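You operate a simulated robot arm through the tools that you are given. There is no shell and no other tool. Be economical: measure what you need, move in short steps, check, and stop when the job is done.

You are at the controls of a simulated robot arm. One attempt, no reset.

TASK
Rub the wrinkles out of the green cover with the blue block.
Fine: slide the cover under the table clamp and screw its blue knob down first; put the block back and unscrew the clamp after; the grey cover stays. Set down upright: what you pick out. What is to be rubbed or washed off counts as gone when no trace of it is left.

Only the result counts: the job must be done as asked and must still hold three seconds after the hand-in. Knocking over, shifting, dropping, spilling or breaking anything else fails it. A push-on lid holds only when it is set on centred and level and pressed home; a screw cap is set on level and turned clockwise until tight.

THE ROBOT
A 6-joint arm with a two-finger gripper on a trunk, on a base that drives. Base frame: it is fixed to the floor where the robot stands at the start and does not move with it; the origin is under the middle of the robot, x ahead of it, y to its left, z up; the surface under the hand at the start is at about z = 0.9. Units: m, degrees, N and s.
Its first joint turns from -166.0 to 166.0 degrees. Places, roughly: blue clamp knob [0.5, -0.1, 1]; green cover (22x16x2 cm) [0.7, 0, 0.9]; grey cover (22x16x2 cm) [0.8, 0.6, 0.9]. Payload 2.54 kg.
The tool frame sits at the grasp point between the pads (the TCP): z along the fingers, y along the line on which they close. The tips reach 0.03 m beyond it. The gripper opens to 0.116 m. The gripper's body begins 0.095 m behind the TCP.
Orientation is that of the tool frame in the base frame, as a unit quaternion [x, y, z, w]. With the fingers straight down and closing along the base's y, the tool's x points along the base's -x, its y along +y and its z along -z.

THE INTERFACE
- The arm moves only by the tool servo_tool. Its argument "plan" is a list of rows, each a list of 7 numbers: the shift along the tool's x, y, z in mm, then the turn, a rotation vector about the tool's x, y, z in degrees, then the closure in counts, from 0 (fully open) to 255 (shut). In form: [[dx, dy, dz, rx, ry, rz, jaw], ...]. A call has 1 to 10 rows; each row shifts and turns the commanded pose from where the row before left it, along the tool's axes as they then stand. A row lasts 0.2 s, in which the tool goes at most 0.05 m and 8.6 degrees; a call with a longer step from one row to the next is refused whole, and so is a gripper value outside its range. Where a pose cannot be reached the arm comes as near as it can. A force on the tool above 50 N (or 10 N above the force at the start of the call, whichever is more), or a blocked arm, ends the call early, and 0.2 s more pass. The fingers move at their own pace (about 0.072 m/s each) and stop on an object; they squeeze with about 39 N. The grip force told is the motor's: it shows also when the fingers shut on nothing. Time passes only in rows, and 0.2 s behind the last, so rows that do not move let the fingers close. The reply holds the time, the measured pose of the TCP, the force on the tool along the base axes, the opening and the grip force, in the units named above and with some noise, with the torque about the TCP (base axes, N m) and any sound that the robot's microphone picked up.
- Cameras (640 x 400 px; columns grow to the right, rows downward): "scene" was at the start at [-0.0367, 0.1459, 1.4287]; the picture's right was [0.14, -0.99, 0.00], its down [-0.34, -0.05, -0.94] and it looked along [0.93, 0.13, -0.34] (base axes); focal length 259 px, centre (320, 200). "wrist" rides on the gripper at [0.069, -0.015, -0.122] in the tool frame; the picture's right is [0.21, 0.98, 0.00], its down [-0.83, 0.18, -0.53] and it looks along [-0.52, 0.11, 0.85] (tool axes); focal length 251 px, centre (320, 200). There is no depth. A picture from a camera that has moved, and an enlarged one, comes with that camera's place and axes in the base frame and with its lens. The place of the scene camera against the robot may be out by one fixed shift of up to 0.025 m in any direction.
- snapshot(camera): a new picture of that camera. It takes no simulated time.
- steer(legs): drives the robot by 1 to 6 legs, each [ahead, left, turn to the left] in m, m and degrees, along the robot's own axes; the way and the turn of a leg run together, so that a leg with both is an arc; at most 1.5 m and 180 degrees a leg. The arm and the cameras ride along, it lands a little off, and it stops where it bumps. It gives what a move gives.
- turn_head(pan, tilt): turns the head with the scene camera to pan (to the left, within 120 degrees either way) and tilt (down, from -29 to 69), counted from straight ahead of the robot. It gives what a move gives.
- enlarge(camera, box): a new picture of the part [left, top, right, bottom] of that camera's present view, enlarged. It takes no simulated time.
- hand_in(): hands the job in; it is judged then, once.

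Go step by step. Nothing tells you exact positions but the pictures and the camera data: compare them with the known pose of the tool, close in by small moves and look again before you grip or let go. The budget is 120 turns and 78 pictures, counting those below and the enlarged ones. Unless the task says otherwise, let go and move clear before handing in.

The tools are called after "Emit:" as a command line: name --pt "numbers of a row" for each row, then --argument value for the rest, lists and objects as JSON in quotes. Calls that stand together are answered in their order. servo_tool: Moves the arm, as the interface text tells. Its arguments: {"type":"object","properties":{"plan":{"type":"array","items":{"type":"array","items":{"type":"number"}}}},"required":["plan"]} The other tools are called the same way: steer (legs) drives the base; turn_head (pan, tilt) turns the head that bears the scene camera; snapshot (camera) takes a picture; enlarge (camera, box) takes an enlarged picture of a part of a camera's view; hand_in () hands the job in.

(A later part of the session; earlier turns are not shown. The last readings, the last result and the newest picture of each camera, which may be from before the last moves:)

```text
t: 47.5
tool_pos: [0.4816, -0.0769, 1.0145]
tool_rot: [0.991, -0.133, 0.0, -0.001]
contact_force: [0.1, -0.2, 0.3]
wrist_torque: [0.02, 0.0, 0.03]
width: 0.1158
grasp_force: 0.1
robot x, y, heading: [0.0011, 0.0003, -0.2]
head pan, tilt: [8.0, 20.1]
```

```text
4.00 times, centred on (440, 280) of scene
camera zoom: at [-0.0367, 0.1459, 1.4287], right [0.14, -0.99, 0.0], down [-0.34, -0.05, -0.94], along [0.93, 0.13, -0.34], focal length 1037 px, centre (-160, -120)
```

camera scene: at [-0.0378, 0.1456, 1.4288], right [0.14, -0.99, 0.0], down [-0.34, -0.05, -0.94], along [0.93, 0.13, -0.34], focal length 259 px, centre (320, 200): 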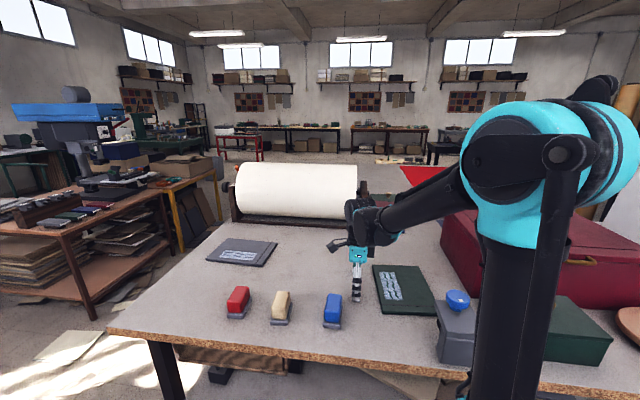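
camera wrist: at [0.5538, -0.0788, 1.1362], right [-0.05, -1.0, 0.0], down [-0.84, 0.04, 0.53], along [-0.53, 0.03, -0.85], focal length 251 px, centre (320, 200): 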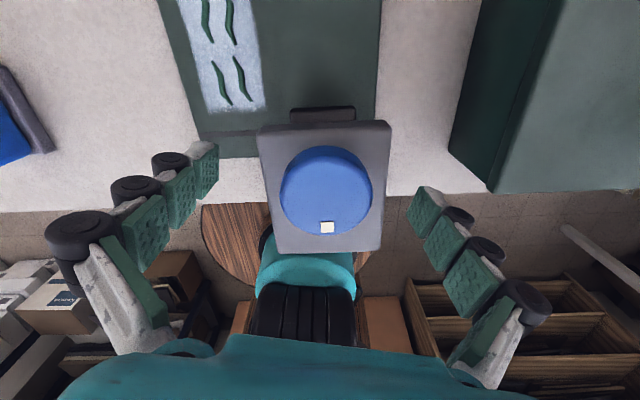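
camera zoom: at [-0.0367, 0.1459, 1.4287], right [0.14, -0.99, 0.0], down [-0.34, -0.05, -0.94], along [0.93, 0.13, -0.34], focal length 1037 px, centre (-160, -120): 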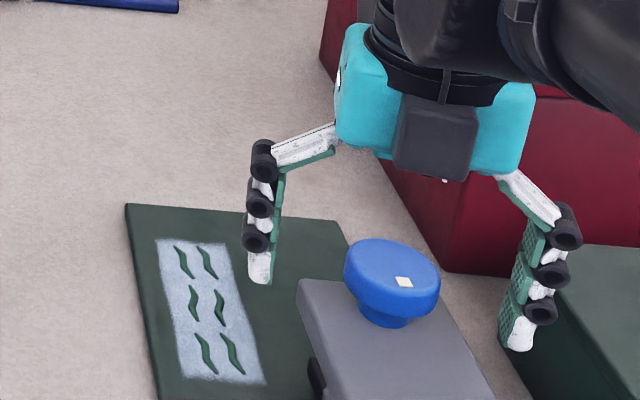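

The knob is centred between the fingers. I lower 5 mm more and close on the rim.

Emit:
servo_tool --pt "0 0 5 0 0 0 0" --pt "0 0 0 0 0 0 120" --pt "0 0 0 0 0 0 255" --pt "0 0 0 0 0 0 255" --pt "0 0 0 0 0 0 255"

Emit:
enlarge --camera "scene" --box '[360, 230, 520, 330]'

```text
t: 48.8
tool_pos: [0.481, -0.0798, 1.0094]
tool_rot: [0.991, -0.134, -0.001, 0.003]
contact_force: [-7.3, -10.4, 5.2]
wrist_torque: [0.81, -0.38, 1.05]
width: 0.0885
grasp_force: 45.2
robot x, y, heading: [-0.0045, -0.0017, -0.0]
head pan, tilt: [8.0, 20.1]
stopped in row 5: the force on the tool passed its limit at 51 N (the readings are from after the stop); the commanded pose is now the measured one
```

```text
4.00 times, centred on (440, 280) of scene
camera zoom: at [-0.0372, 0.145, 1.4288], right [0.14, -0.99, 0.0], down [-0.34, -0.05, -0.94], along [0.93, 0.13, -0.34], focal length 1037 px, centre (-160, -120)
```

zoom: 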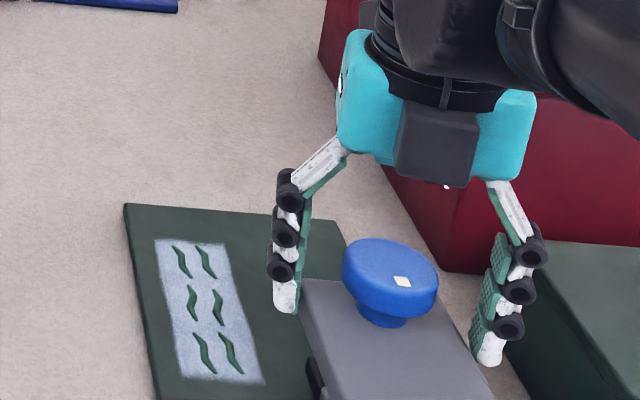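

The tips caught the sides of the clamp arm instead of the knob. I open and raise 18 mm, then close again.

Emit:
servo_tool --pt "0 0 0 0 0 0 0" --pt "0 0 0 0 0 0 0" --pt "0 0 -18 0 0 0 0" --pt "0 0 0 0 0 0 120" --pt "0 0 0 0 0 0 120"

Emit:
enlarge --camera "scene" --box '[360, 230, 520, 330]'

Emit:
snapshot --camera "wrist"

```text
t: 50.0
tool_pos: [0.4829, -0.0792, 1.0284]
tool_rot: [0.991, -0.134, -0.001, 0.002]
contact_force: [-0.8, -0.8, -0.6]
wrist_torque: [-0.05, -0.04, 0.0]
width: 0.0613
grasp_force: 0.0
robot x, y, heading: [0.0001, -0.0019, 0.1]
head pan, tilt: [8.0, 20.1]
```

```text
4.00 times, centred on (440, 280) of scene
camera zoom: at [-0.0367, 0.1456, 1.4287], right [0.14, -0.99, 0.0], down [-0.34, -0.05, -0.94], along [0.93, 0.13, -0.34], focal length 1037 px, centre (-160, -120)
```

zoom: 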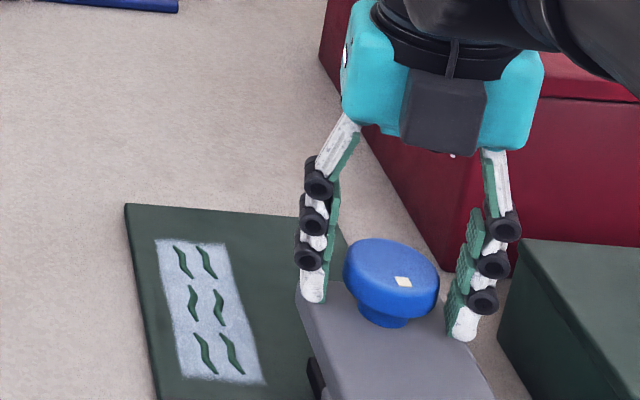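

```text
42 pictures are left
camera wrist: at [0.5539, -0.0804, 1.1506], right [-0.05, -1.0, 0.0], down [-0.84, 0.05, 0.53], along [-0.53, 0.02, -0.85], focal length 251 px, centre (320, 200)
```

wrist: 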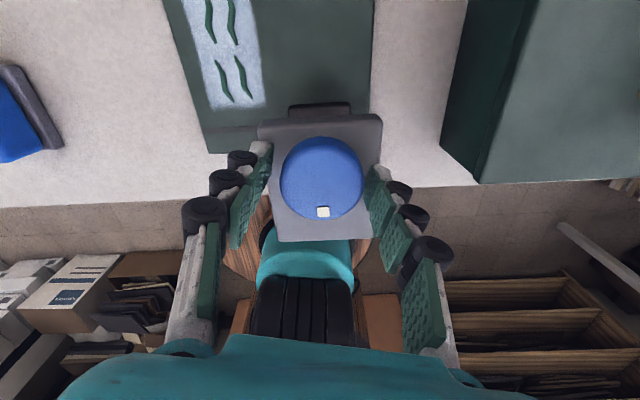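

Well aligned with the knob between the fingers, tips just above the arm. Closing.

Emit:
servo_tool --pt "0 0 0 0 0 0 200" --pt "0 0 0 0 0 0 255" --pt "0 0 0 0 0 0 255"

Emit:
servo_tool --pt "0 0 0 0 0 8.5 255" --pt "0 0 0 0 0 8.5 255" --pt "0 0 0 0 0 8.5 255" --pt "0 0 0 0 0 8.5 255" --pt "0 0 0 0 0 8.5 255"

Emit:
snapshot --camera "wrist"

```text
t: 50.8
tool_pos: [0.4827, -0.0794, 1.0286]
tool_rot: [0.991, -0.134, 0.0, 0.003]
contact_force: [-1.2, -6.6, 4.9]
wrist_torque: [-0.19, 0.05, 0.01]
width: 0.0459
grasp_force: 45.3
robot x, y, heading: [-0.0021, -0.0016, -0.1]
head pan, tilt: [8.0, 20.1]
```

```text
t: 52.0
tool_pos: [0.4834, -0.0772, 1.0286]
tool_rot: [0.875, -0.485, 0.001, 0.002]
contact_force: [15.9, 12.1, 11.9]
wrist_torque: [0.42, -0.18, 0.06]
width: 0.0464
grasp_force: 45.2
robot x, y, heading: [-0.0019, 0.0015, -0.2]
head pan, tilt: [8.0, 20.1]
```

```text
41 pictures are left
camera wrist: at [0.5335, -0.1263, 1.1508], right [-0.71, -0.7, 0.0], down [-0.59, 0.61, 0.53], along [-0.37, 0.38, -0.85], focal length 251 px, centre (320, 200)
```

wrist: 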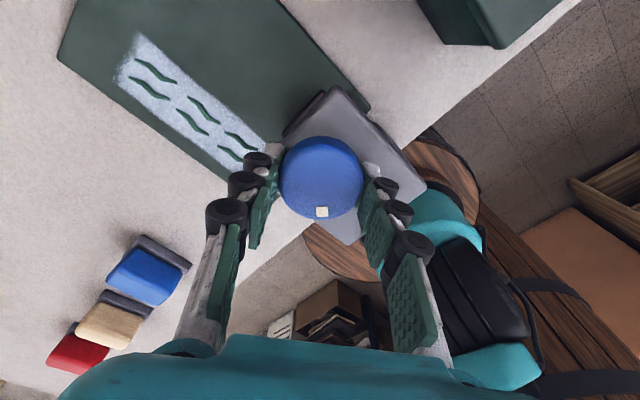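

The knob turns with the gripper. I continue clockwise with a tiny centring shift, watching torque.

Emit:
servo_tool --pt "0 0 0 0 0 8.5 255" --pt "0 0 0 0 0 8.5 255" --pt "0 0 0 0 0 8.5 255" --pt "0 0 0 0 0 8.5 255" --pt "0 0 0 0 0 8.5 255" --pt "0 0 0 0 0 8.5 255" --pt "0 0 0 0 0 8.5 255" --pt "0 0 0 0 0 8.5 255"

```text
t: 52.8
tool_pos: [0.4848, -0.0772, 1.0284]
tool_rot: [0.756, -0.654, 0.002, -0.001]
contact_force: [6.8, 8.0, -5.7]
wrist_torque: [0.45, -0.23, 0.04]
width: 0.0461
grasp_force: 44.6
robot x, y, heading: [-0.0006, 0.0007, -0.3]
head pan, tilt: [8.0, 20.1]
stopped in row 4: the force on the tool passed its limit at 52 N (the readings are from after the stop); the commanded pose is now the measured one
```

Emit:
servo_tool --pt "0 0 0 0 0 6 255" --pt "0 0 0 0 0 6 255" --pt "0 0 0 0 0 6 255" --pt "0 0 0 0 0 6 255" --pt "0 0 0 0 0 6 255" --pt "0 0 0 0 0 6 255"

Emit:
snapshot --camera "wrist"

```text
t: 54.2
tool_pos: [0.4841, -0.0788, 1.028]
tool_rot: [-0.517, 0.856, -0.003, 0.0]
contact_force: [33.9, 9.4, -2.3]
wrist_torque: [0.61, -0.72, 0.08]
width: 0.0464
grasp_force: 45.2
robot x, y, heading: [-0.0001, -0.001, 0.1]
head pan, tilt: [8.0, 20.1]
```

```text
40 pictures are left
camera wrist: at [0.4669, -0.1445, 1.1507], right [-0.96, 0.27, 0.0], down [0.22, 0.82, 0.53], along [0.15, 0.51, -0.85], focal length 251 px, centre (320, 200)
```

wrist: 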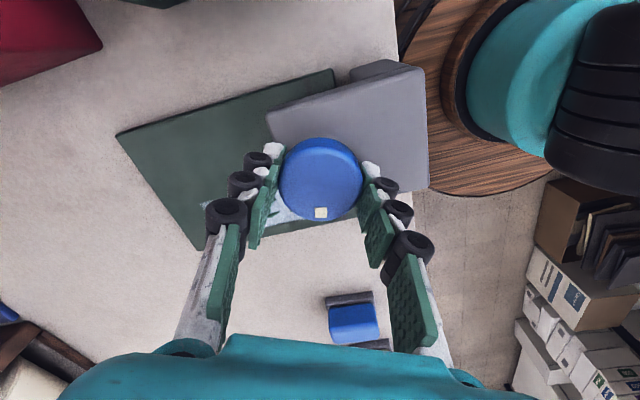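

Turning works; side load builds up from slight mis-centring, so I shift ~1.5 mm toward +x and keep turning.

Emit:
servo_tool --pt "-0.7 -1.3 0 0 0 0 255" --pt "0 0 0 0 0 7 255" --pt "0 0 0 0 0 7 255" --pt "0 0 0 0 0 7 255" --pt "0 0 0 0 0 7 255" --pt "0 0 0 0 0 7 255"

Emit:
servo_tool --pt "0 0 0 0 0 7 255" --pt "0 0 0 0 0 7 255" --pt "0 0 0 0 0 7 255" --pt "0 0 0 0 0 7 255" --pt "0 0 0 0 0 7 255"

```text
t: 55.6
tool_pos: [0.4858, -0.0788, 1.0281]
tool_rot: [-0.234, 0.972, -0.002, 0.002]
contact_force: [31.3, -10.3, 3.9]
wrist_torque: [-0.42, -0.16, 0.08]
width: 0.0461
grasp_force: 44.9
robot x, y, heading: [-0.0013, -0.0029, -0.1]
head pan, tilt: [8.0, 20.1]
```

```text
t: 56.8
tool_pos: [0.4842, -0.0792, 1.0286]
tool_rot: [0.069, 0.998, -0.001, 0.002]
contact_force: [23.1, -33.6, 5.1]
wrist_torque: [-0.55, -0.6, 0.74]
width: 0.0462
grasp_force: 44.8
robot x, y, heading: [-0.0014, 0.0002, 0.0]
head pan, tilt: [8.0, 20.1]
```

Torque about the axis begins to rise (0.74 Nm). I relieve the side load and turn a little further.

Emit:
servo_tool --pt "-1.2 -1.4 0 0 0 0 255" --pt "0 0 0 0 0 6 255" --pt "0 0 0 0 0 6 255" --pt "0 0 0 0 0 6 255" --pt "0 0 0 0 0 6 255"

Emit:
snapshot --camera "wrist"

Emit:
enlarge --camera "scene" --box '[360, 230, 520, 330]'

```text
t: 58.0
tool_pos: [0.4864, -0.0807, 1.0286]
tool_rot: [0.274, 0.962, -0.001, 0.003]
contact_force: [-2.8, -21.3, -6.1]
wrist_torque: [-0.21, 0.08, 1.05]
width: 0.0464
grasp_force: 44.9
robot x, y, heading: [-0.0029, 0.0026, 0.0]
head pan, tilt: [8.0, 20.1]
```

```text
39 pictures are left
camera wrist: at [0.4194, -0.055, 1.1508], right [0.33, 0.94, 0.0], down [0.8, -0.28, 0.54], along [0.51, -0.18, -0.84], focal length 251 px, centre (320, 200)
```

wrist: 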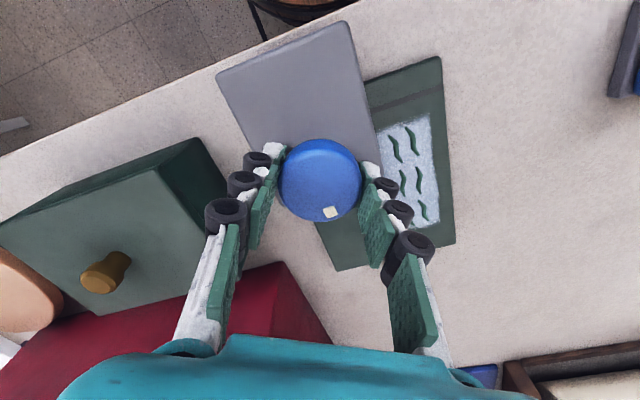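

```text
4.00 times, centred on (440, 280) of scene
camera zoom: at [-0.0366, 0.1448, 1.4289], right [0.14, -0.99, 0.0], down [-0.34, -0.05, -0.94], along [0.93, 0.13, -0.34], focal length 1037 px, centre (-160, -120)
```

zoom: 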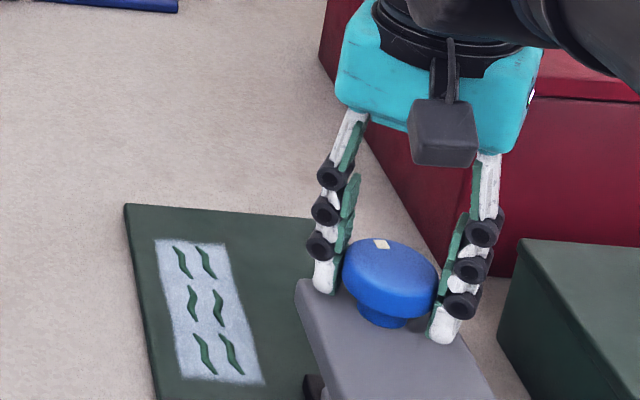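

Torque reached 1.05 Nm and the mark has started to slip relative to the fingers: it seems tight. I give one more small turn to confirm.

Emit:
servo_tool --pt "0 0 0 0 0 7 255" --pt "0 0 0 0 0 7 255" --pt "0 0 0 0 0 7 255"

Emit:
enlarge --camera "scene" --box '[360, 230, 520, 330]'

```text
t: 58.8
tool_pos: [0.485, -0.0816, 1.0285]
tool_rot: [0.444, 0.896, -0.001, 0.002]
contact_force: [-11.9, -19.8, 1.0]
wrist_torque: [-0.21, 0.2, 0.82]
width: 0.0461
grasp_force: 45.0
robot x, y, heading: [0.001, 0.0028, 0.1]
head pan, tilt: [8.0, 20.1]
```

```text
4.00 times, centred on (440, 280) of scene
camera zoom: at [-0.037, 0.1448, 1.4288], right [0.14, -0.99, 0.0], down [-0.34, -0.05, -0.94], along [0.93, 0.13, -0.34], focal length 1037 px, centre (-160, -120)
```

zoom: 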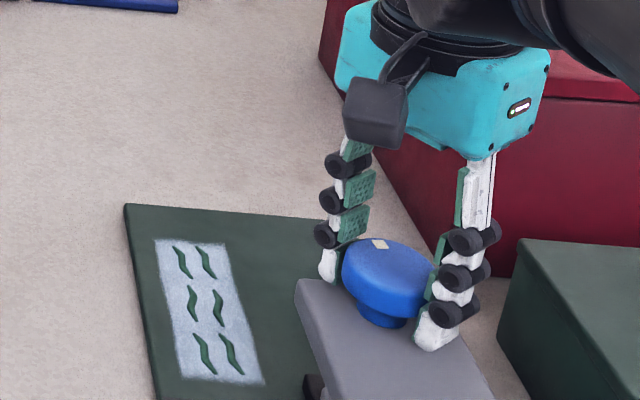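

The mark no longer moves: the clamp is tight. I let go, rise, and go look at the blue block.

Emit:
servo_tool --pt "0 0 0 0 0 0 120" --pt "0 0 0 0 0 0 0" --pt "0 0 0 0 0 0 0" --pt "0 0 -40 0 0 0 0" --pt "0 0 -45 0 0 -8.5 0" --pt "0 0 -45 0 0 -8.5 0" --pt "0 0 0 0 0 -8.5 0" --pt "0 0 0 0 0 -8.5 0" --pt "0 0 0 0 0 -8.5 0" --pt "0 0 0 0 0 -8.5 0"

```text
t: 61.0
tool_pos: [0.4859, -0.0798, 1.1585]
tool_rot: [0.014, 1.0, 0.0, 0.002]
contact_force: [-0.7, -0.4, -0.1]
wrist_torque: [0.01, 0.0, 0.0]
width: 0.1158
grasp_force: 0.1
robot x, y, heading: [0.0033, 0.0045, -0.0]
head pan, tilt: [8.0, 20.1]
```

Emit:
servo_tool --pt "0 45 0 0 0 -1.6 0" --pt "0 45 0 0 0 0 0" --pt "0 45 0 0 0 0 0" --pt "0 45 0 0 0 0 0" --pt "0 45 0 0 0 0 0" --pt "0 45 0 0 0 0 0" --pt "0 0 0 0 0 0 0"

Emit:
snapshot --camera "wrist"

Emit:
enlarge --camera "scene" --box '[220, 270, 380, 370]'

```text
t: 62.6
tool_pos: [0.4896, 0.1913, 1.1597]
tool_rot: [0.001, 1.0, -0.001, 0.001]
contact_force: [-0.4, -0.2, 0.3]
wrist_torque: [-0.02, 0.0, 0.02]
width: 0.1159
grasp_force: 0.1
robot x, y, heading: [0.0008, 0.0006, 0.4]
head pan, tilt: [8.0, 20.1]
```

```text
36 pictures are left
camera wrist: at [0.4206, 0.1784, 1.2811], right [-0.21, 0.98, 0.0], down [0.82, 0.18, 0.54], along [0.52, 0.11, -0.84], focal length 251 px, centre (320, 200)
```

wrist: 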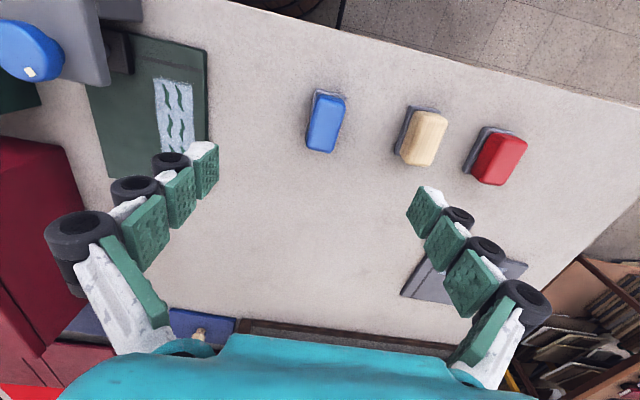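

```text
4.00 times, centred on (300, 320) of scene
camera zoom: at [-0.0365, 0.1457, 1.4287], right [0.14, -0.99, 0.0], down [-0.34, -0.05, -0.94], along [0.93, 0.13, -0.34], focal length 1037 px, centre (400, -280)
```

zoom: 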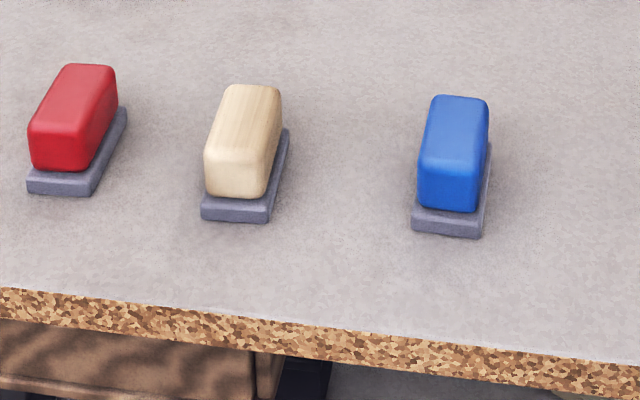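

Emit:
enlarge --camera "wrist" --box '[264, 70, 392, 150]'

```text
5.00 times, centred on (328, 110) of wrist
camera zoom: at [0.4206, 0.1784, 1.2811], right [-0.21, 0.98, 0.0], down [0.82, 0.18, 0.54], along [0.52, 0.11, -0.84], focal length 1257 px, centre (280, 650)
```

zoom: 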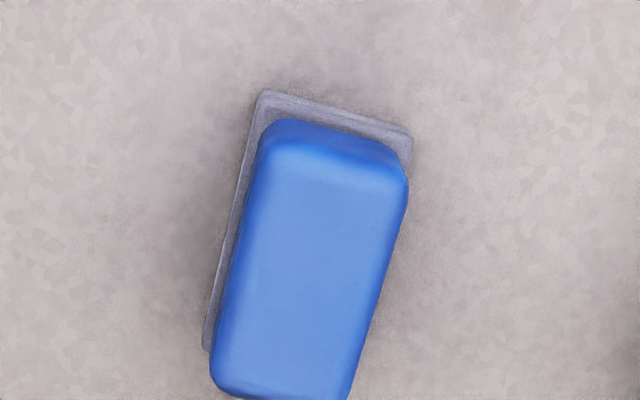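

The blue block is axis-aligned: base x≈0.478–0.556, y≈0.183–0.229 (centre ≈(0.517, 0.206)), handle top z≈0.937. I move above it and descend.

Emit:
servo_tool --pt "-28 15 0 0 0 0 0" --pt "0 0 45 0 0 0 0" --pt "0 0 45 0 0 0 0" --pt "0 0 45 0 0 0 0" --pt "0 0 45 0 0 0 0" --pt "0 0 15 0 0 0 0"

Emit:
snapshot --camera "wrist"

Emit:
enlarge --camera "scene" --box '[260, 260, 420, 360]'

```text
t: 64.0
tool_pos: [0.516, 0.2001, 0.962]
tool_rot: [0.001, 1.0, 0.0, 0.002]
contact_force: [0.0, -0.2, -0.3]
wrist_torque: [0.02, -0.03, -0.04]
width: 0.1159
grasp_force: 0.0
robot x, y, heading: [0.0004, 0.0027, 0.0]
head pan, tilt: [8.0, 20.1]
```

```text
33 pictures are left
camera wrist: at [0.4478, 0.1878, 1.0845], right [-0.21, 0.98, 0.0], down [0.82, 0.18, 0.54], along [0.52, 0.11, -0.84], focal length 251 px, centre (320, 200)
```

wrist: 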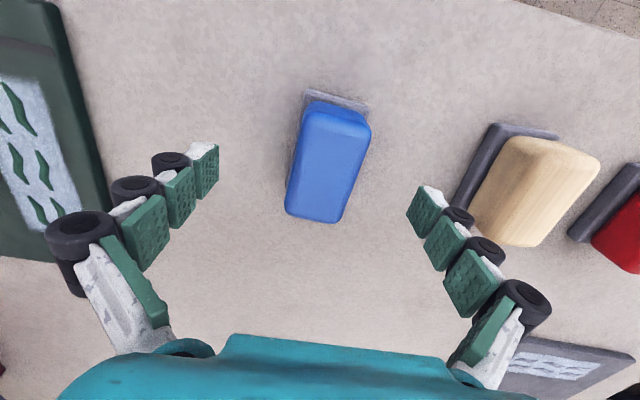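

```text
4.00 times, centred on (340, 310) of scene
camera zoom: at [-0.0365, 0.1458, 1.4287], right [0.14, -0.99, 0.0], down [-0.34, -0.05, -0.94], along [0.93, 0.13, -0.34], focal length 1037 px, centre (240, -240)
```

zoom: 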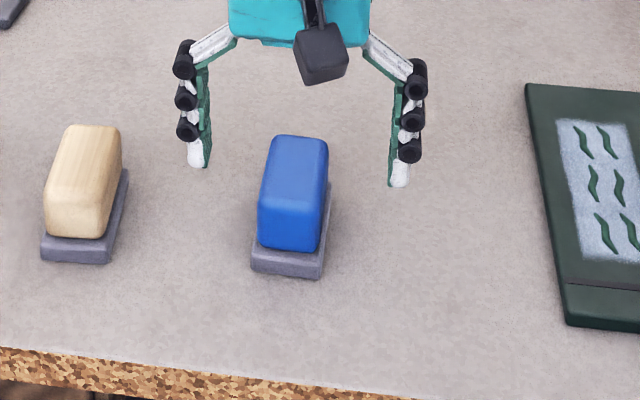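

Centred within a few mm. I descend to TCP z≈0.94 and close gently.

Emit:
servo_tool --pt "0 4 10 0 0 0 0" --pt "0 0 12 0 0 0 0" --pt "0 0 0 0 0 0 100" --pt "0 0 0 0 0 0 140" --pt "0 0 0 0 0 0 140"

Emit:
enlarge --camera "scene" --box '[260, 260, 420, 360]'

```text
t: 65.2
tool_pos: [0.5152, 0.208, 0.9411]
tool_rot: [0.001, 1.0, -0.001, 0.002]
contact_force: [-0.8, -0.9, 1.7]
wrist_torque: [-0.1, -0.02, 0.0]
width: 0.0533
grasp_force: 0.5
robot x, y, heading: [0.002, -0.0018, 0.1]
head pan, tilt: [8.0, 20.1]
```

```text
4.00 times, centred on (340, 310) of scene
camera zoom: at [-0.0365, 0.1457, 1.4287], right [0.14, -0.99, 0.0], down [-0.34, -0.05, -0.94], along [0.93, 0.13, -0.34], focal length 1037 px, centre (240, -240)
```

zoom: 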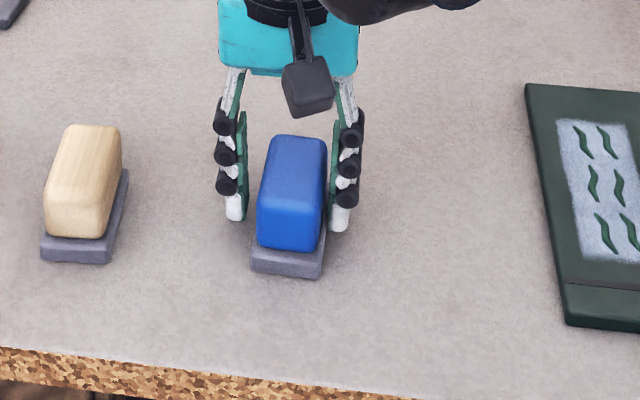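

The handle sits slightly nearer the −y finger; I shift 2.5 mm, raise 4 mm to clear the base plate, and close.

Emit:
servo_tool --pt "0 -2.5 -4 0 0 0 140" --pt "0 0 0 0 0 0 170" --pt "0 0 0 0 0 0 200" --pt "0 0 0 0 0 0 255" --pt "0 0 0 0 0 0 255"

Emit:
snapshot --camera "wrist"

```text
t: 66.4
tool_pos: [0.5164, 0.2044, 0.9441]
tool_rot: [0.001, 1.0, -0.001, 0.002]
contact_force: [0.9, 1.4, 6.9]
wrist_torque: [0.02, 0.0, 0.05]
width: 0.0387
grasp_force: 38.4
robot x, y, heading: [-0.0014, -0.0049, 0.0]
head pan, tilt: [8.0, 20.1]
```

```text
30 pictures are left
camera wrist: at [0.4475, 0.1919, 1.0669], right [-0.21, 0.98, 0.0], down [0.82, 0.18, 0.54], along [0.52, 0.11, -0.84], focal length 251 px, centre (320, 200)
```

wrist: 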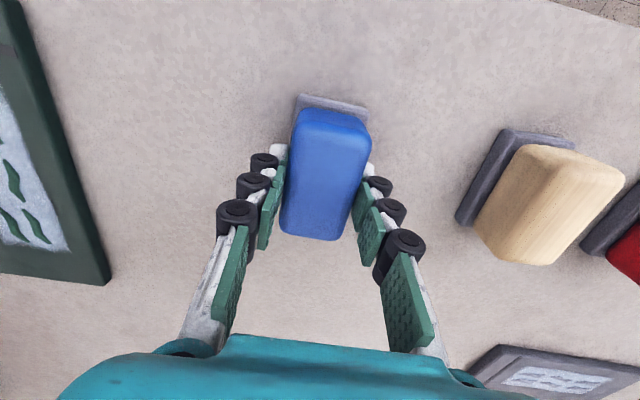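

Block gripped at TCP (0.516, 0.204, 0.944). I lift it and carry it over the patch centre, then lower close to the cover.

Emit:
servo_tool --pt "0 0 -30 0 0 0 255" --pt "0 0 -35 0 0 0 255" --pt "-15 -45 0 0 0 0 255" --pt "-15 -45 0 0 0 0 255" --pt "-15 -45 0 0 0 0 255" --pt "-15 -45 0 0 0 0 255" --pt "0 -31 0 0 0 0 255" --pt "0 0 25 0 0 0 255" --pt "0 0 10 0 0 0 255"

Emit:
snapshot --camera "wrist"

Emit:
enlarge --camera "scene" --box '[320, 220, 520, 345]'

```text
t: 68.4
tool_pos: [0.5755, -0.0045, 0.974]
tool_rot: [0.001, 1.0, -0.001, 0.001]
contact_force: [0.2, 0.3, -1.5]
wrist_torque: [-0.02, -0.03, -0.01]
width: 0.0389
grasp_force: 39.3
robot x, y, heading: [0.0009, 0.001, 0.0]
head pan, tilt: [8.0, 20.1]
```

```text
29 pictures are left
camera wrist: at [0.5065, -0.0177, 1.0961], right [-0.21, 0.98, 0.0], down [0.82, 0.18, 0.54], along [0.52, 0.11, -0.84], focal length 251 px, centre (320, 200)
```

wrist: 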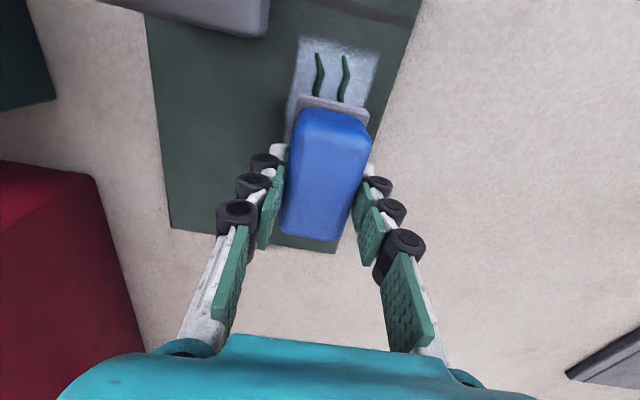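

```text
3.20 times, centred on (420, 282) of scene
camera zoom: at [-0.0364, 0.1457, 1.4287], right [0.14, -0.99, 0.0], down [-0.34, -0.05, -0.94], along [0.93, 0.13, -0.34], focal length 830 px, centre (0, -64)
```

zoom: 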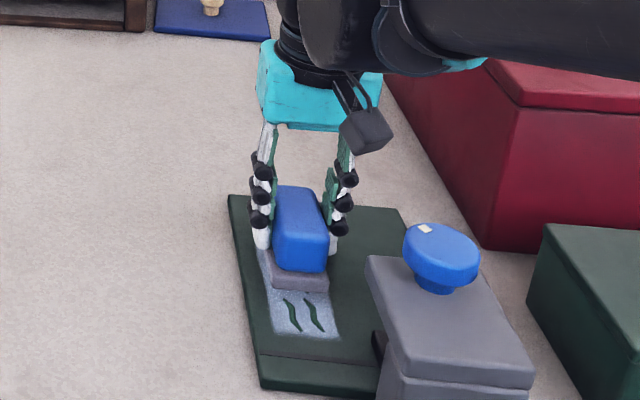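

The block is over the patch. I lower until it bears on the cover.

Emit:
servo_tool --pt "0 0 6 0 0 0 255" --pt "0 0 3 0 0 0 255" --pt "0 0 2 0 0 0 255"

```text
t: 69.2
tool_pos: [0.5753, -0.0049, 0.9634]
tool_rot: [0.001, 1.0, -0.001, 0.001]
contact_force: [-0.1, 0.1, -1.0]
wrist_torque: [0.03, -0.01, 0.02]
width: 0.0391
grasp_force: 38.6
robot x, y, heading: [-0.0003, -0.0024, 0.1]
head pan, tilt: [8.0, 20.1]
```

Emit:
servo_tool --pt "0 0 1 0 0 0 255" --pt "0 0 1 0 0 0 255" --pt "0 0 1 0 0 0 255"

```text
t: 70.0
tool_pos: [0.5753, -0.005, 0.9608]
tool_rot: [0.001, 1.0, -0.001, 0.001]
contact_force: [-0.7, 0.6, -2.1]
wrist_torque: [0.0, -0.01, 0.01]
width: 0.0389
grasp_force: 38.9
robot x, y, heading: [-0.0002, 0.0019, 0.2]
head pan, tilt: [8.0, 20.1]
```

Emit:
servo_tool --pt "0 0 1 0 0 0 255" --pt "0 0 1 0 0 0 255" --pt "0 0 1 0 0 0 255"

```text
t: 70.8
tool_pos: [0.5759, -0.0054, 0.958]
tool_rot: [0.001, 1.0, -0.001, 0.001]
contact_force: [-0.8, -0.3, -0.9]
wrist_torque: [0.04, -0.01, 0.02]
width: 0.0389
grasp_force: 38.9
robot x, y, heading: [-0.0041, -0.0006, 0.1]
head pan, tilt: [8.0, 20.1]
```

Emit:
servo_tool --pt "0 0 1 0 0 0 255" --pt "0 0 1 0 0 0 255" --pt "0 0 1 0 0 0 255" --pt "0 0 0.5 0 0 0 255"

```text
t: 71.8
tool_pos: [0.5763, -0.0051, 0.9552]
tool_rot: [0.003, 1.0, -0.002, 0.002]
contact_force: [0.5, -2.2, 36.8]
wrist_torque: [-0.05, 0.07, -0.02]
width: 0.0388
grasp_force: 39.0
robot x, y, heading: [-0.0009, -0.0, 0.3]
head pan, tilt: [8.0, 20.1]
```

Contact at TCP z≈0.956 (37 N). I ease slightly and make a first rubbing stroke along x.

Emit:
servo_tool --pt "0 0 -0.8 0 0 0 255" --pt "-15 0 0 0 0 0 255" --pt "-15 0 0 0 0 0 255" --pt "-15 0 0 0 0 0 255"

Emit:
servo_tool --pt "15 0 0 0 0 0 255" --pt "15 0 0 0 0 0 255" --pt "15 0 0 0 0 0 255" --pt "15 0 0 0 0 0 255" --pt "15 0 0 0 0 0 255" --pt "15 0 0 0 0 0 255"

Emit:
enlarge --camera "wrist" --box '[160, 0, 480, 200]'

Emit:
enlarge --camera "scene" --box '[320, 220, 520, 345]'

```text
t: 72.8
tool_pos: [0.6198, -0.0054, 0.955]
tool_rot: [0.002, 1.0, 0.0, 0.002]
contact_force: [-3.2, 0.4, 9.6]
wrist_torque: [0.13, 0.11, -0.01]
width: 0.0389
grasp_force: 38.7
robot x, y, heading: [0.001, 0.0005, -0.2]
head pan, tilt: [8.0, 20.1]
```

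```text
t: 74.2
tool_pos: [0.5303, -0.0046, 0.9559]
tool_rot: [0.002, 1.0, -0.003, 0.002]
contact_force: [10.1, -0.7, 27.5]
wrist_torque: [0.05, -0.59, 0.06]
width: 0.0392
grasp_force: 38.8
robot x, y, heading: [0.0001, -0.0004, 0.2]
head pan, tilt: [8.0, 20.1]
```

```text
2.00 times, centred on (320, 100) of wrist
camera zoom: at [0.4617, -0.0185, 1.0777], right [-0.21, 0.98, 0.0], down [0.82, 0.18, 0.54], along [0.52, 0.11, -0.84], focal length 503 px, centre (320, 400)
```

zoom: 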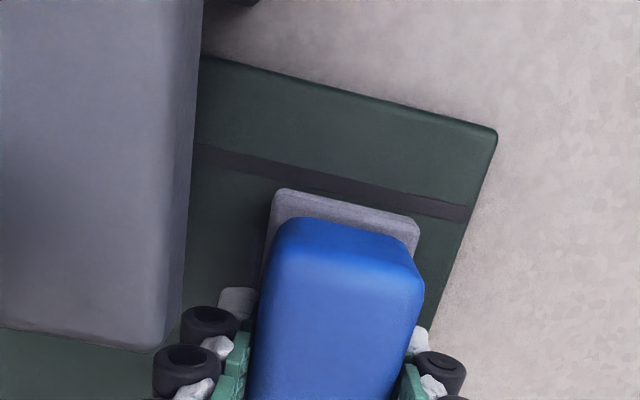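

```text
3.20 times, centred on (420, 282) of scene
camera zoom: at [-0.0368, 0.1457, 1.4287], right [0.14, -0.99, 0.0], down [-0.34, -0.05, -0.94], along [0.93, 0.13, -0.34], focal length 830 px, centre (0, -64)
```

zoom: 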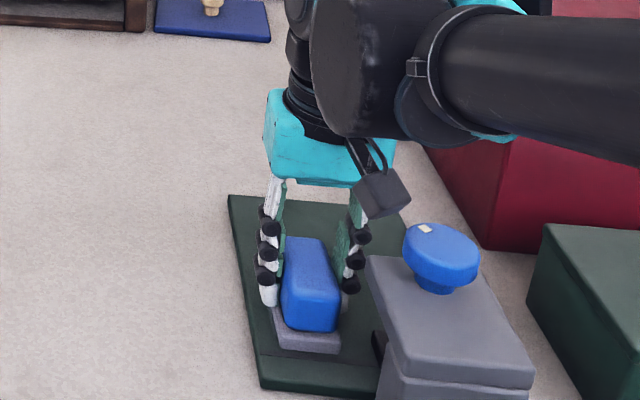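

It wipes clean as the block passes. I make two more overlapping strokes, shifted −9 mm and +9 mm in y.

Emit:
servo_tool --pt "0 -9 0 0 0 0 255" --pt "-16 0 0 0 0 0 255" --pt "-16 0 0 0 0 0 255" --pt "-16 0 0 0 0 0 255" --pt "-16 0 0 0 0 0 255" --pt "-16 0 0 0 0 0 255" --pt "-16 0 0 0 0 0 255"

Emit:
servo_tool --pt "0 18 0 0 0 0 255" --pt "16 0 0 0 0 0 255" --pt "16 0 0 0 0 0 255" --pt "16 0 0 0 0 0 255" --pt "16 0 0 0 0 0 255" --pt "16 0 0 0 0 0 255" --pt "16 0 0 0 0 0 255"

Emit:
servo_tool --pt "0 0 -30 0 0 0 255" --pt "0 30 -35 0 0 0 255" --pt "0 45 0 0 0 0 255" --pt "0 45 0 0 0 0 255" --pt "0 0 0 0 0 0 255"

Emit:
enlarge --camera "scene" --box '[340, 240, 500, 340]'

```text
t: 75.8
tool_pos: [0.6283, -0.0135, 0.9561]
tool_rot: [0.002, 1.0, -0.001, 0.001]
contact_force: [-0.3, 0.7, -1.3]
wrist_torque: [-0.01, -0.02, -0.02]
width: 0.039
grasp_force: 39.6
robot x, y, heading: [0.0008, -0.0028, 0.1]
head pan, tilt: [8.0, 20.1]
```

```text
t: 77.4
tool_pos: [0.5307, 0.0041, 0.9551]
tool_rot: [0.001, 1.0, -0.001, 0.001]
contact_force: [10.1, -0.4, 30.1]
wrist_torque: [0.06, -0.32, 0.08]
width: 0.0389
grasp_force: 39.0
robot x, y, heading: [-0.0026, -0.0026, -0.1]
head pan, tilt: [8.0, 20.1]
```

```text
t: 78.6
tool_pos: [0.5279, 0.1241, 1.0207]
tool_rot: [0.003, 1.0, -0.001, 0.001]
contact_force: [1.0, 0.2, -1.6]
wrist_torque: [-0.02, 0.02, 0.01]
width: 0.0387
grasp_force: 39.7
robot x, y, heading: [-0.0049, -0.0012, -0.1]
head pan, tilt: [8.0, 20.1]
```

```text
4.00 times, centred on (420, 290) of scene
camera zoom: at [-0.0365, 0.1458, 1.4287], right [0.14, -0.99, 0.0], down [-0.34, -0.05, -0.94], along [0.93, 0.13, -0.34], focal length 1037 px, centre (-80, -160)
```

zoom: 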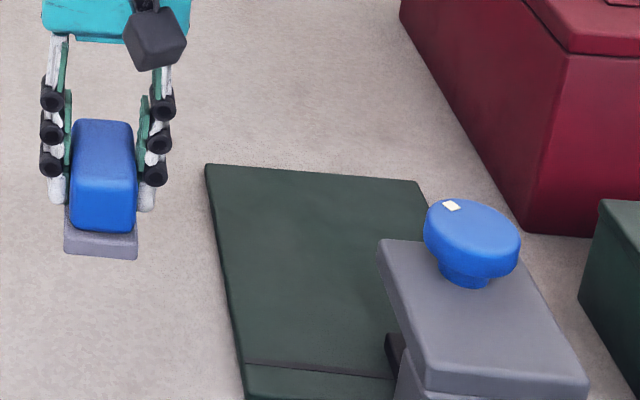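

Emit:
snapshot --camera "wrist"

```text
24 pictures are left
camera wrist: at [0.4594, 0.1111, 1.1422], right [-0.21, 0.98, 0.0], down [0.82, 0.18, 0.54], along [0.52, 0.11, -0.84], focal length 251 px, centre (320, 200)
```

wrist: 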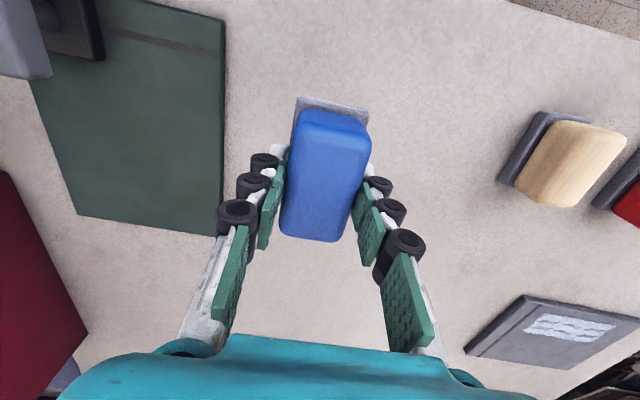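

Emit:
enlarge --camera "wrist" --box '[20, 0, 260, 240]'

```text
1.67 times, centred on (140, 120) of wrist
camera zoom: at [0.4594, 0.1111, 1.1422], right [-0.21, 0.98, 0.0], down [0.82, 0.18, 0.54], along [0.52, 0.11, -0.84], focal length 419 px, centre (620, 333)
```

zoom: 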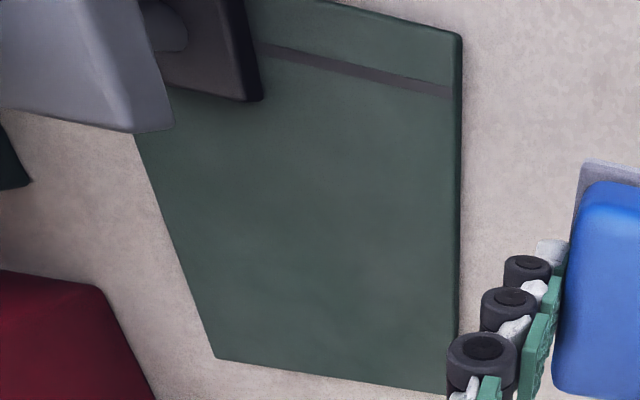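

No trace left. I carry the block back to its original spot (TCP 0.516, 0.204) and lower it.

Emit:
servo_tool --pt "10 40 0 0 0 0 255" --pt "1 40 0 0 0 0 255" --pt "0 0 35 0 0 0 255" --pt "0 0 25 0 0 0 255" --pt "0 0 8 0 0 0 255" --pt "0 0 0 0 0 0 255"

```text
t: 80.0
tool_pos: [0.5192, 0.2036, 0.9521]
tool_rot: [0.001, 1.0, 0.0, 0.002]
contact_force: [-0.4, 0.2, -1.6]
wrist_torque: [-0.06, 0.0, 0.0]
width: 0.039
grasp_force: 39.1
robot x, y, heading: [-0.0025, 0.0012, -0.2]
head pan, tilt: [8.0, 20.1]
```

Emit:
servo_tool --pt "2 0.5 3 0 0 0 255" --pt "0 0 2 0 0 0 255" --pt "0 0 1.5 0 0 0 255" --pt "0 0 1 0 0 0 255"

```text
t: 81.0
tool_pos: [0.5191, 0.2038, 0.9436]
tool_rot: [0.002, 1.0, -0.001, 0.001]
contact_force: [0.0, 0.4, -1.3]
wrist_torque: [-0.04, 0.0, 0.03]
width: 0.0387
grasp_force: 38.8
robot x, y, heading: [-0.0, -0.0014, 0.2]
head pan, tilt: [8.0, 20.1]
```

Emit:
servo_tool --pt "1 0 0.7 0 0 0 255" --pt "0 0 0.7 0 0 0 255" --pt "0 0 0.7 0 0 0 255"

```text
t: 81.8
tool_pos: [0.5159, 0.2041, 0.9422]
tool_rot: [0.002, 1.0, -0.002, 0.002]
contact_force: [2.6, -7.2, 35.8]
wrist_torque: [-0.04, 0.31, 0.04]
width: 0.039
grasp_force: 38.7
robot x, y, heading: [-0.0023, -0.0001, 0.1]
head pan, tilt: [8.0, 20.1]
```

The block stands on the table. I ease the pressure, open, and rise.

Emit:
servo_tool --pt "0 0 -0.7 0 0 0 255" --pt "0 0 0 0 0 0 150" --pt "0 0 0 0 0 0 60" --pt "0 0 0 0 0 0 0" --pt "0 0 -30 0 0 0 0" --pt "0 0 -45 0 0 0 0" --pt "0 0 -45 0 0 0 0" --pt "0 0 -45 0 0 0 0" --pt "0 0 -45 0 0 0 0"

Emit:
snapshot --camera "wrist"

Emit:
enlarge --camera "scene" --box '[220, 270, 380, 370]'

```text
t: 83.8
tool_pos: [0.5187, 0.2071, 1.1523]
tool_rot: [0.001, 1.0, -0.002, 0.0]
contact_force: [-0.7, 0.0, 0.2]
wrist_torque: [-0.02, 0.0, 0.02]
width: 0.1161
grasp_force: 0.1
robot x, y, heading: [-0.0029, -0.0017, 0.0]
head pan, tilt: [8.0, 20.1]
```

```text
22 pictures are left
camera wrist: at [0.4486, 0.1945, 1.2755], right [-0.21, 0.98, 0.0], down [0.82, 0.18, 0.54], along [0.52, 0.11, -0.84], focal length 251 px, centre (320, 200)
```

wrist: 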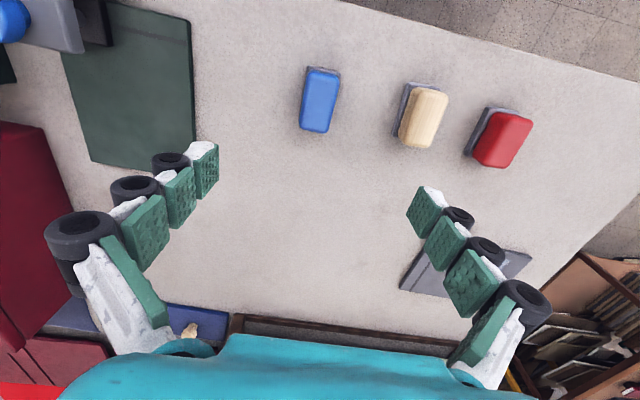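

```text
4.00 times, centred on (300, 320) of scene
camera zoom: at [-0.0365, 0.1458, 1.4287], right [0.14, -0.99, 0.0], down [-0.34, -0.05, -0.94], along [0.93, 0.13, -0.34], focal length 1037 px, centre (400, -280)
```

zoom: 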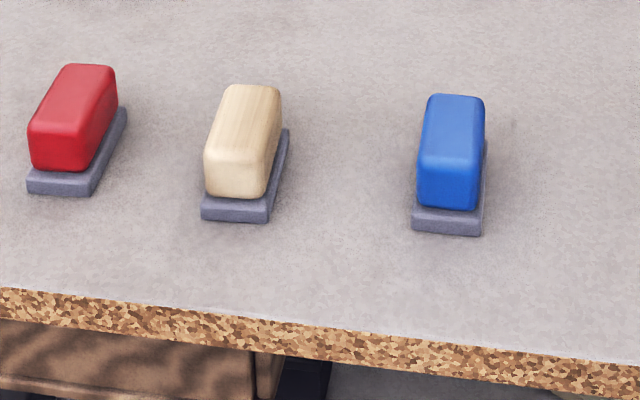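

The block is back upright on its spot. Now I return above the knob, turning the wrist to about +120° for a counter-clockwise stroke.

Emit:
servo_tool --pt "8 -45 0 0 0 0 0" --pt "8 -45 0 0 0 0 0" --pt "8 -45 0 0 0 0 0" --pt "8 -45 0 0 0 0 0" --pt "0 -45 0 0 0 0 0" --pt "0 -45 0 0 0 0 0" --pt "1 -17 0 0 0 8.5 0" --pt "0 0 0 0 0 8.5 0" --pt "0 0 0 0 0 8.5 0" --pt "0 0 0 0 0 8.5 0"

Emit:
servo_tool --pt "0 0 0 0 0 8.5 0" --pt "0 0 0 0 0 8.5 0" --pt "0 0 0 0 0 8.5 0" --pt "0 0 0 0 0 8.5 0" --pt "0 0 0 0 0 8.5 0" --pt "0 0 0 0 0 8.5 0" --pt "0 0 0 0 0 8.5 0" --pt "0 0 0 0 0 8.5 0" --pt "0 0 0 0 0 8.5 0" --pt "0 0 0 0 0 8.5 0"

Emit:
snapshot --camera "wrist"

```text
t: 86.0
tool_pos: [0.4832, -0.0815, 1.1532]
tool_rot: [0.295, 0.956, 0.0, 0.001]
contact_force: [0.1, -0.1, 0.4]
wrist_torque: [-0.04, 0.0, 0.01]
width: 0.116
grasp_force: 0.0
robot x, y, heading: [-0.0008, -0.0006, -0.2]
head pan, tilt: [8.0, 20.1]
```

```text
t: 88.2
tool_pos: [0.4827, -0.0822, 1.1532]
tool_rot: [0.863, 0.505, 0.0, 0.002]
contact_force: [-1.1, 0.1, 0.1]
wrist_torque: [0.01, 0.02, -0.01]
width: 0.116
grasp_force: 0.2
robot x, y, heading: [0.0022, 0.0003, 0.1]
head pan, tilt: [8.0, 20.1]
```

```text
20 pictures are left
camera wrist: at [0.5038, -0.012, 1.2756], right [0.96, -0.29, 0.0], down [-0.25, -0.81, 0.54], along [-0.15, -0.51, -0.84], focal length 251 px, centre (320, 200)
```

wrist: 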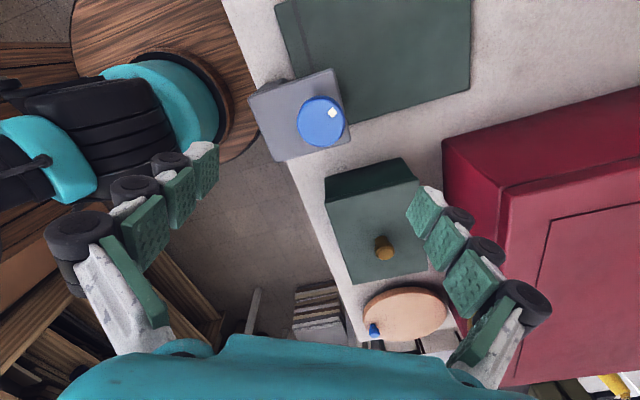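

The knob centre is at (0.4865, −0.078); I make the small correction and descend to the same height as before.

Emit:
servo_tool --pt "4 1 40 0 0 0 0" --pt "0 0 40 0 0 0 0" --pt "0 0 30 0 0 0 0" --pt "0 0 14 0 0 0 0" --pt "0 0 0 0 0 0 120" --pt "0 0 0 0 0 0 120"

Emit:
snapshot --camera "wrist"

Emit:
enlarge --camera "scene" --box '[360, 230, 520, 330]'

```text
t: 89.6
tool_pos: [0.4858, -0.079, 1.0294]
tool_rot: [0.862, 0.507, 0.0, 0.002]
contact_force: [0.4, 1.1, 0.2]
wrist_torque: [0.01, 0.0, 0.0]
width: 0.0613
grasp_force: 0.0
robot x, y, heading: [0.0011, -0.0015, 0.1]
head pan, tilt: [8.0, 20.1]
```

```text
19 pictures are left
camera wrist: at [0.506, -0.0091, 1.1516], right [0.96, -0.29, 0.0], down [-0.24, -0.81, 0.54], along [-0.15, -0.51, -0.84], focal length 251 px, centre (320, 200)
```

wrist: 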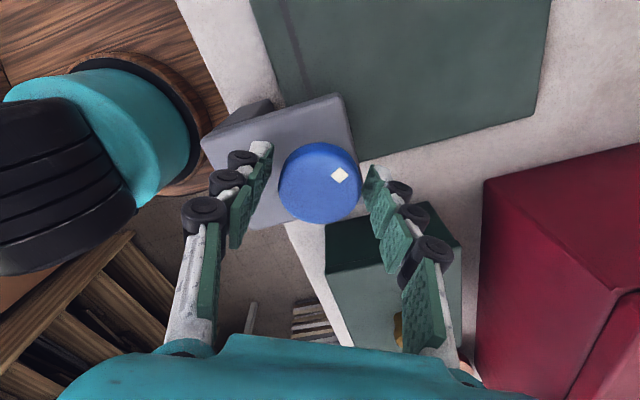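

```text
4.00 times, centred on (440, 280) of scene
camera zoom: at [-0.0365, 0.1457, 1.4287], right [0.14, -0.99, 0.0], down [-0.34, -0.05, -0.94], along [0.93, 0.13, -0.34], focal length 1037 px, centre (-160, -120)
```

zoom: 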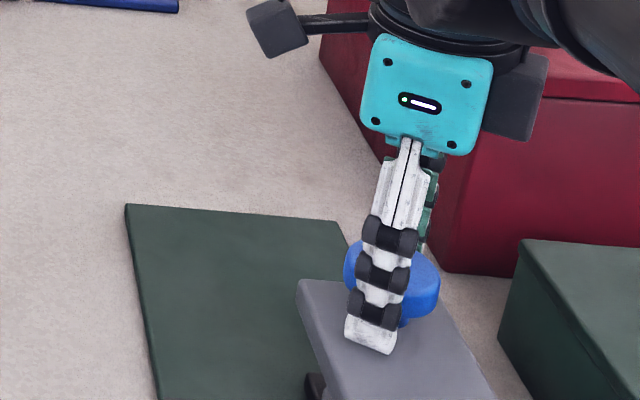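

Centred. I close on the knob and turn counter-clockwise.

Emit:
servo_tool --pt "0 0 0 0 0 0 200" --pt "0 0 0 0 0 0 255" --pt "0 0 0 0 0 0 255" --pt "0 0 0 0 0 -7 255" --pt "0 0 0 0 0 -7 255" --pt "0 0 0 0 0 -7 255" --pt "0 0 0 0 0 -7 255"

Emit:
servo_tool --pt "0 0 0 0 0 -7 255" --pt "0 0 0 0 0 -7 255" --pt "0 0 0 0 0 -7 255" --pt "0 0 0 0 0 -7 255"

Emit:
snapshot --camera "wrist"

```text
t: 91.2
tool_pos: [0.4847, -0.0793, 1.0292]
tool_rot: [0.714, 0.7, 0.0, 0.0]
contact_force: [-16.8, 6.3, -22.3]
wrist_torque: [0.4, 0.08, -0.07]
width: 0.0459
grasp_force: 45.5
robot x, y, heading: [-0.0001, -0.0001, 0.1]
head pan, tilt: [8.0, 20.1]
```

```text
t: 92.2
tool_pos: [0.4843, -0.0783, 1.0297]
tool_rot: [0.542, 0.841, -0.001, 0.001]
contact_force: [-6.0, -0.2, 4.7]
wrist_torque: [-0.01, 0.04, -0.05]
width: 0.0461
grasp_force: 44.8
robot x, y, heading: [0.0018, 0.0003, 0.0]
head pan, tilt: [8.0, 20.1]
stopped in row 4: the force on the tool passed its limit at 51 N (the readings are from after the stop); the commanded pose is now the measured one
```

```text
17 pictures are left
camera wrist: at [0.4426, -0.0202, 1.1517], right [0.8, 0.6, 0.0], down [0.51, -0.68, 0.54], along [0.32, -0.43, -0.84], focal length 251 px, centre (320, 200)
```

wrist: 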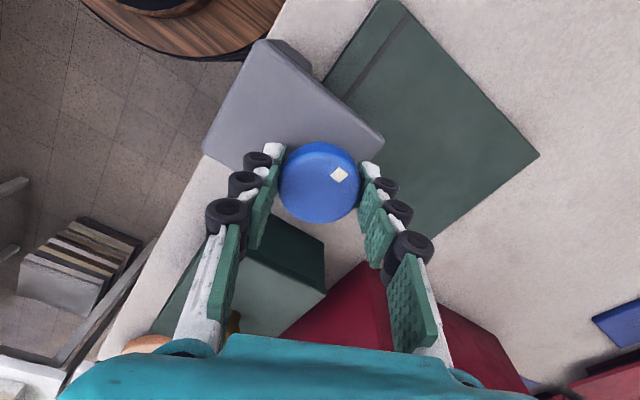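

The knob turns back freely with the gripper. I continue.

Emit:
servo_tool --pt "0 0 0 0 0 -7 255" --pt "0 0 0 0 0 -7 255" --pt "0 0 0 0 0 -7 255" --pt "0 0 0 0 0 -7 255"

Emit:
servo_tool --pt "0 0 0 0 0 -7 255" --pt "0 0 0 0 0 -7 255" --pt "0 0 0 0 0 -7 255" --pt "0 0 0 0 0 -7 255"

```text
t: 93.2
tool_pos: [0.4827, -0.0785, 1.0293]
tool_rot: [0.32, 0.947, -0.002, 0.0]
contact_force: [-16.9, -6.0, -5.3]
wrist_torque: [-0.16, 0.04, -0.07]
width: 0.046
grasp_force: 44.6
robot x, y, heading: [0.0029, 0.0011, -0.2]
head pan, tilt: [8.0, 20.1]
```

```text
t: 94.2
tool_pos: [0.485, -0.0806, 1.0287]
tool_rot: [0.082, 0.997, -0.002, 0.0]
contact_force: [-27.0, -12.2, -6.7]
wrist_torque: [-0.21, 0.57, -0.07]
width: 0.0459
grasp_force: 45.0
robot x, y, heading: [-0.001, 0.0003, -0.0]
head pan, tilt: [8.0, 20.1]
```

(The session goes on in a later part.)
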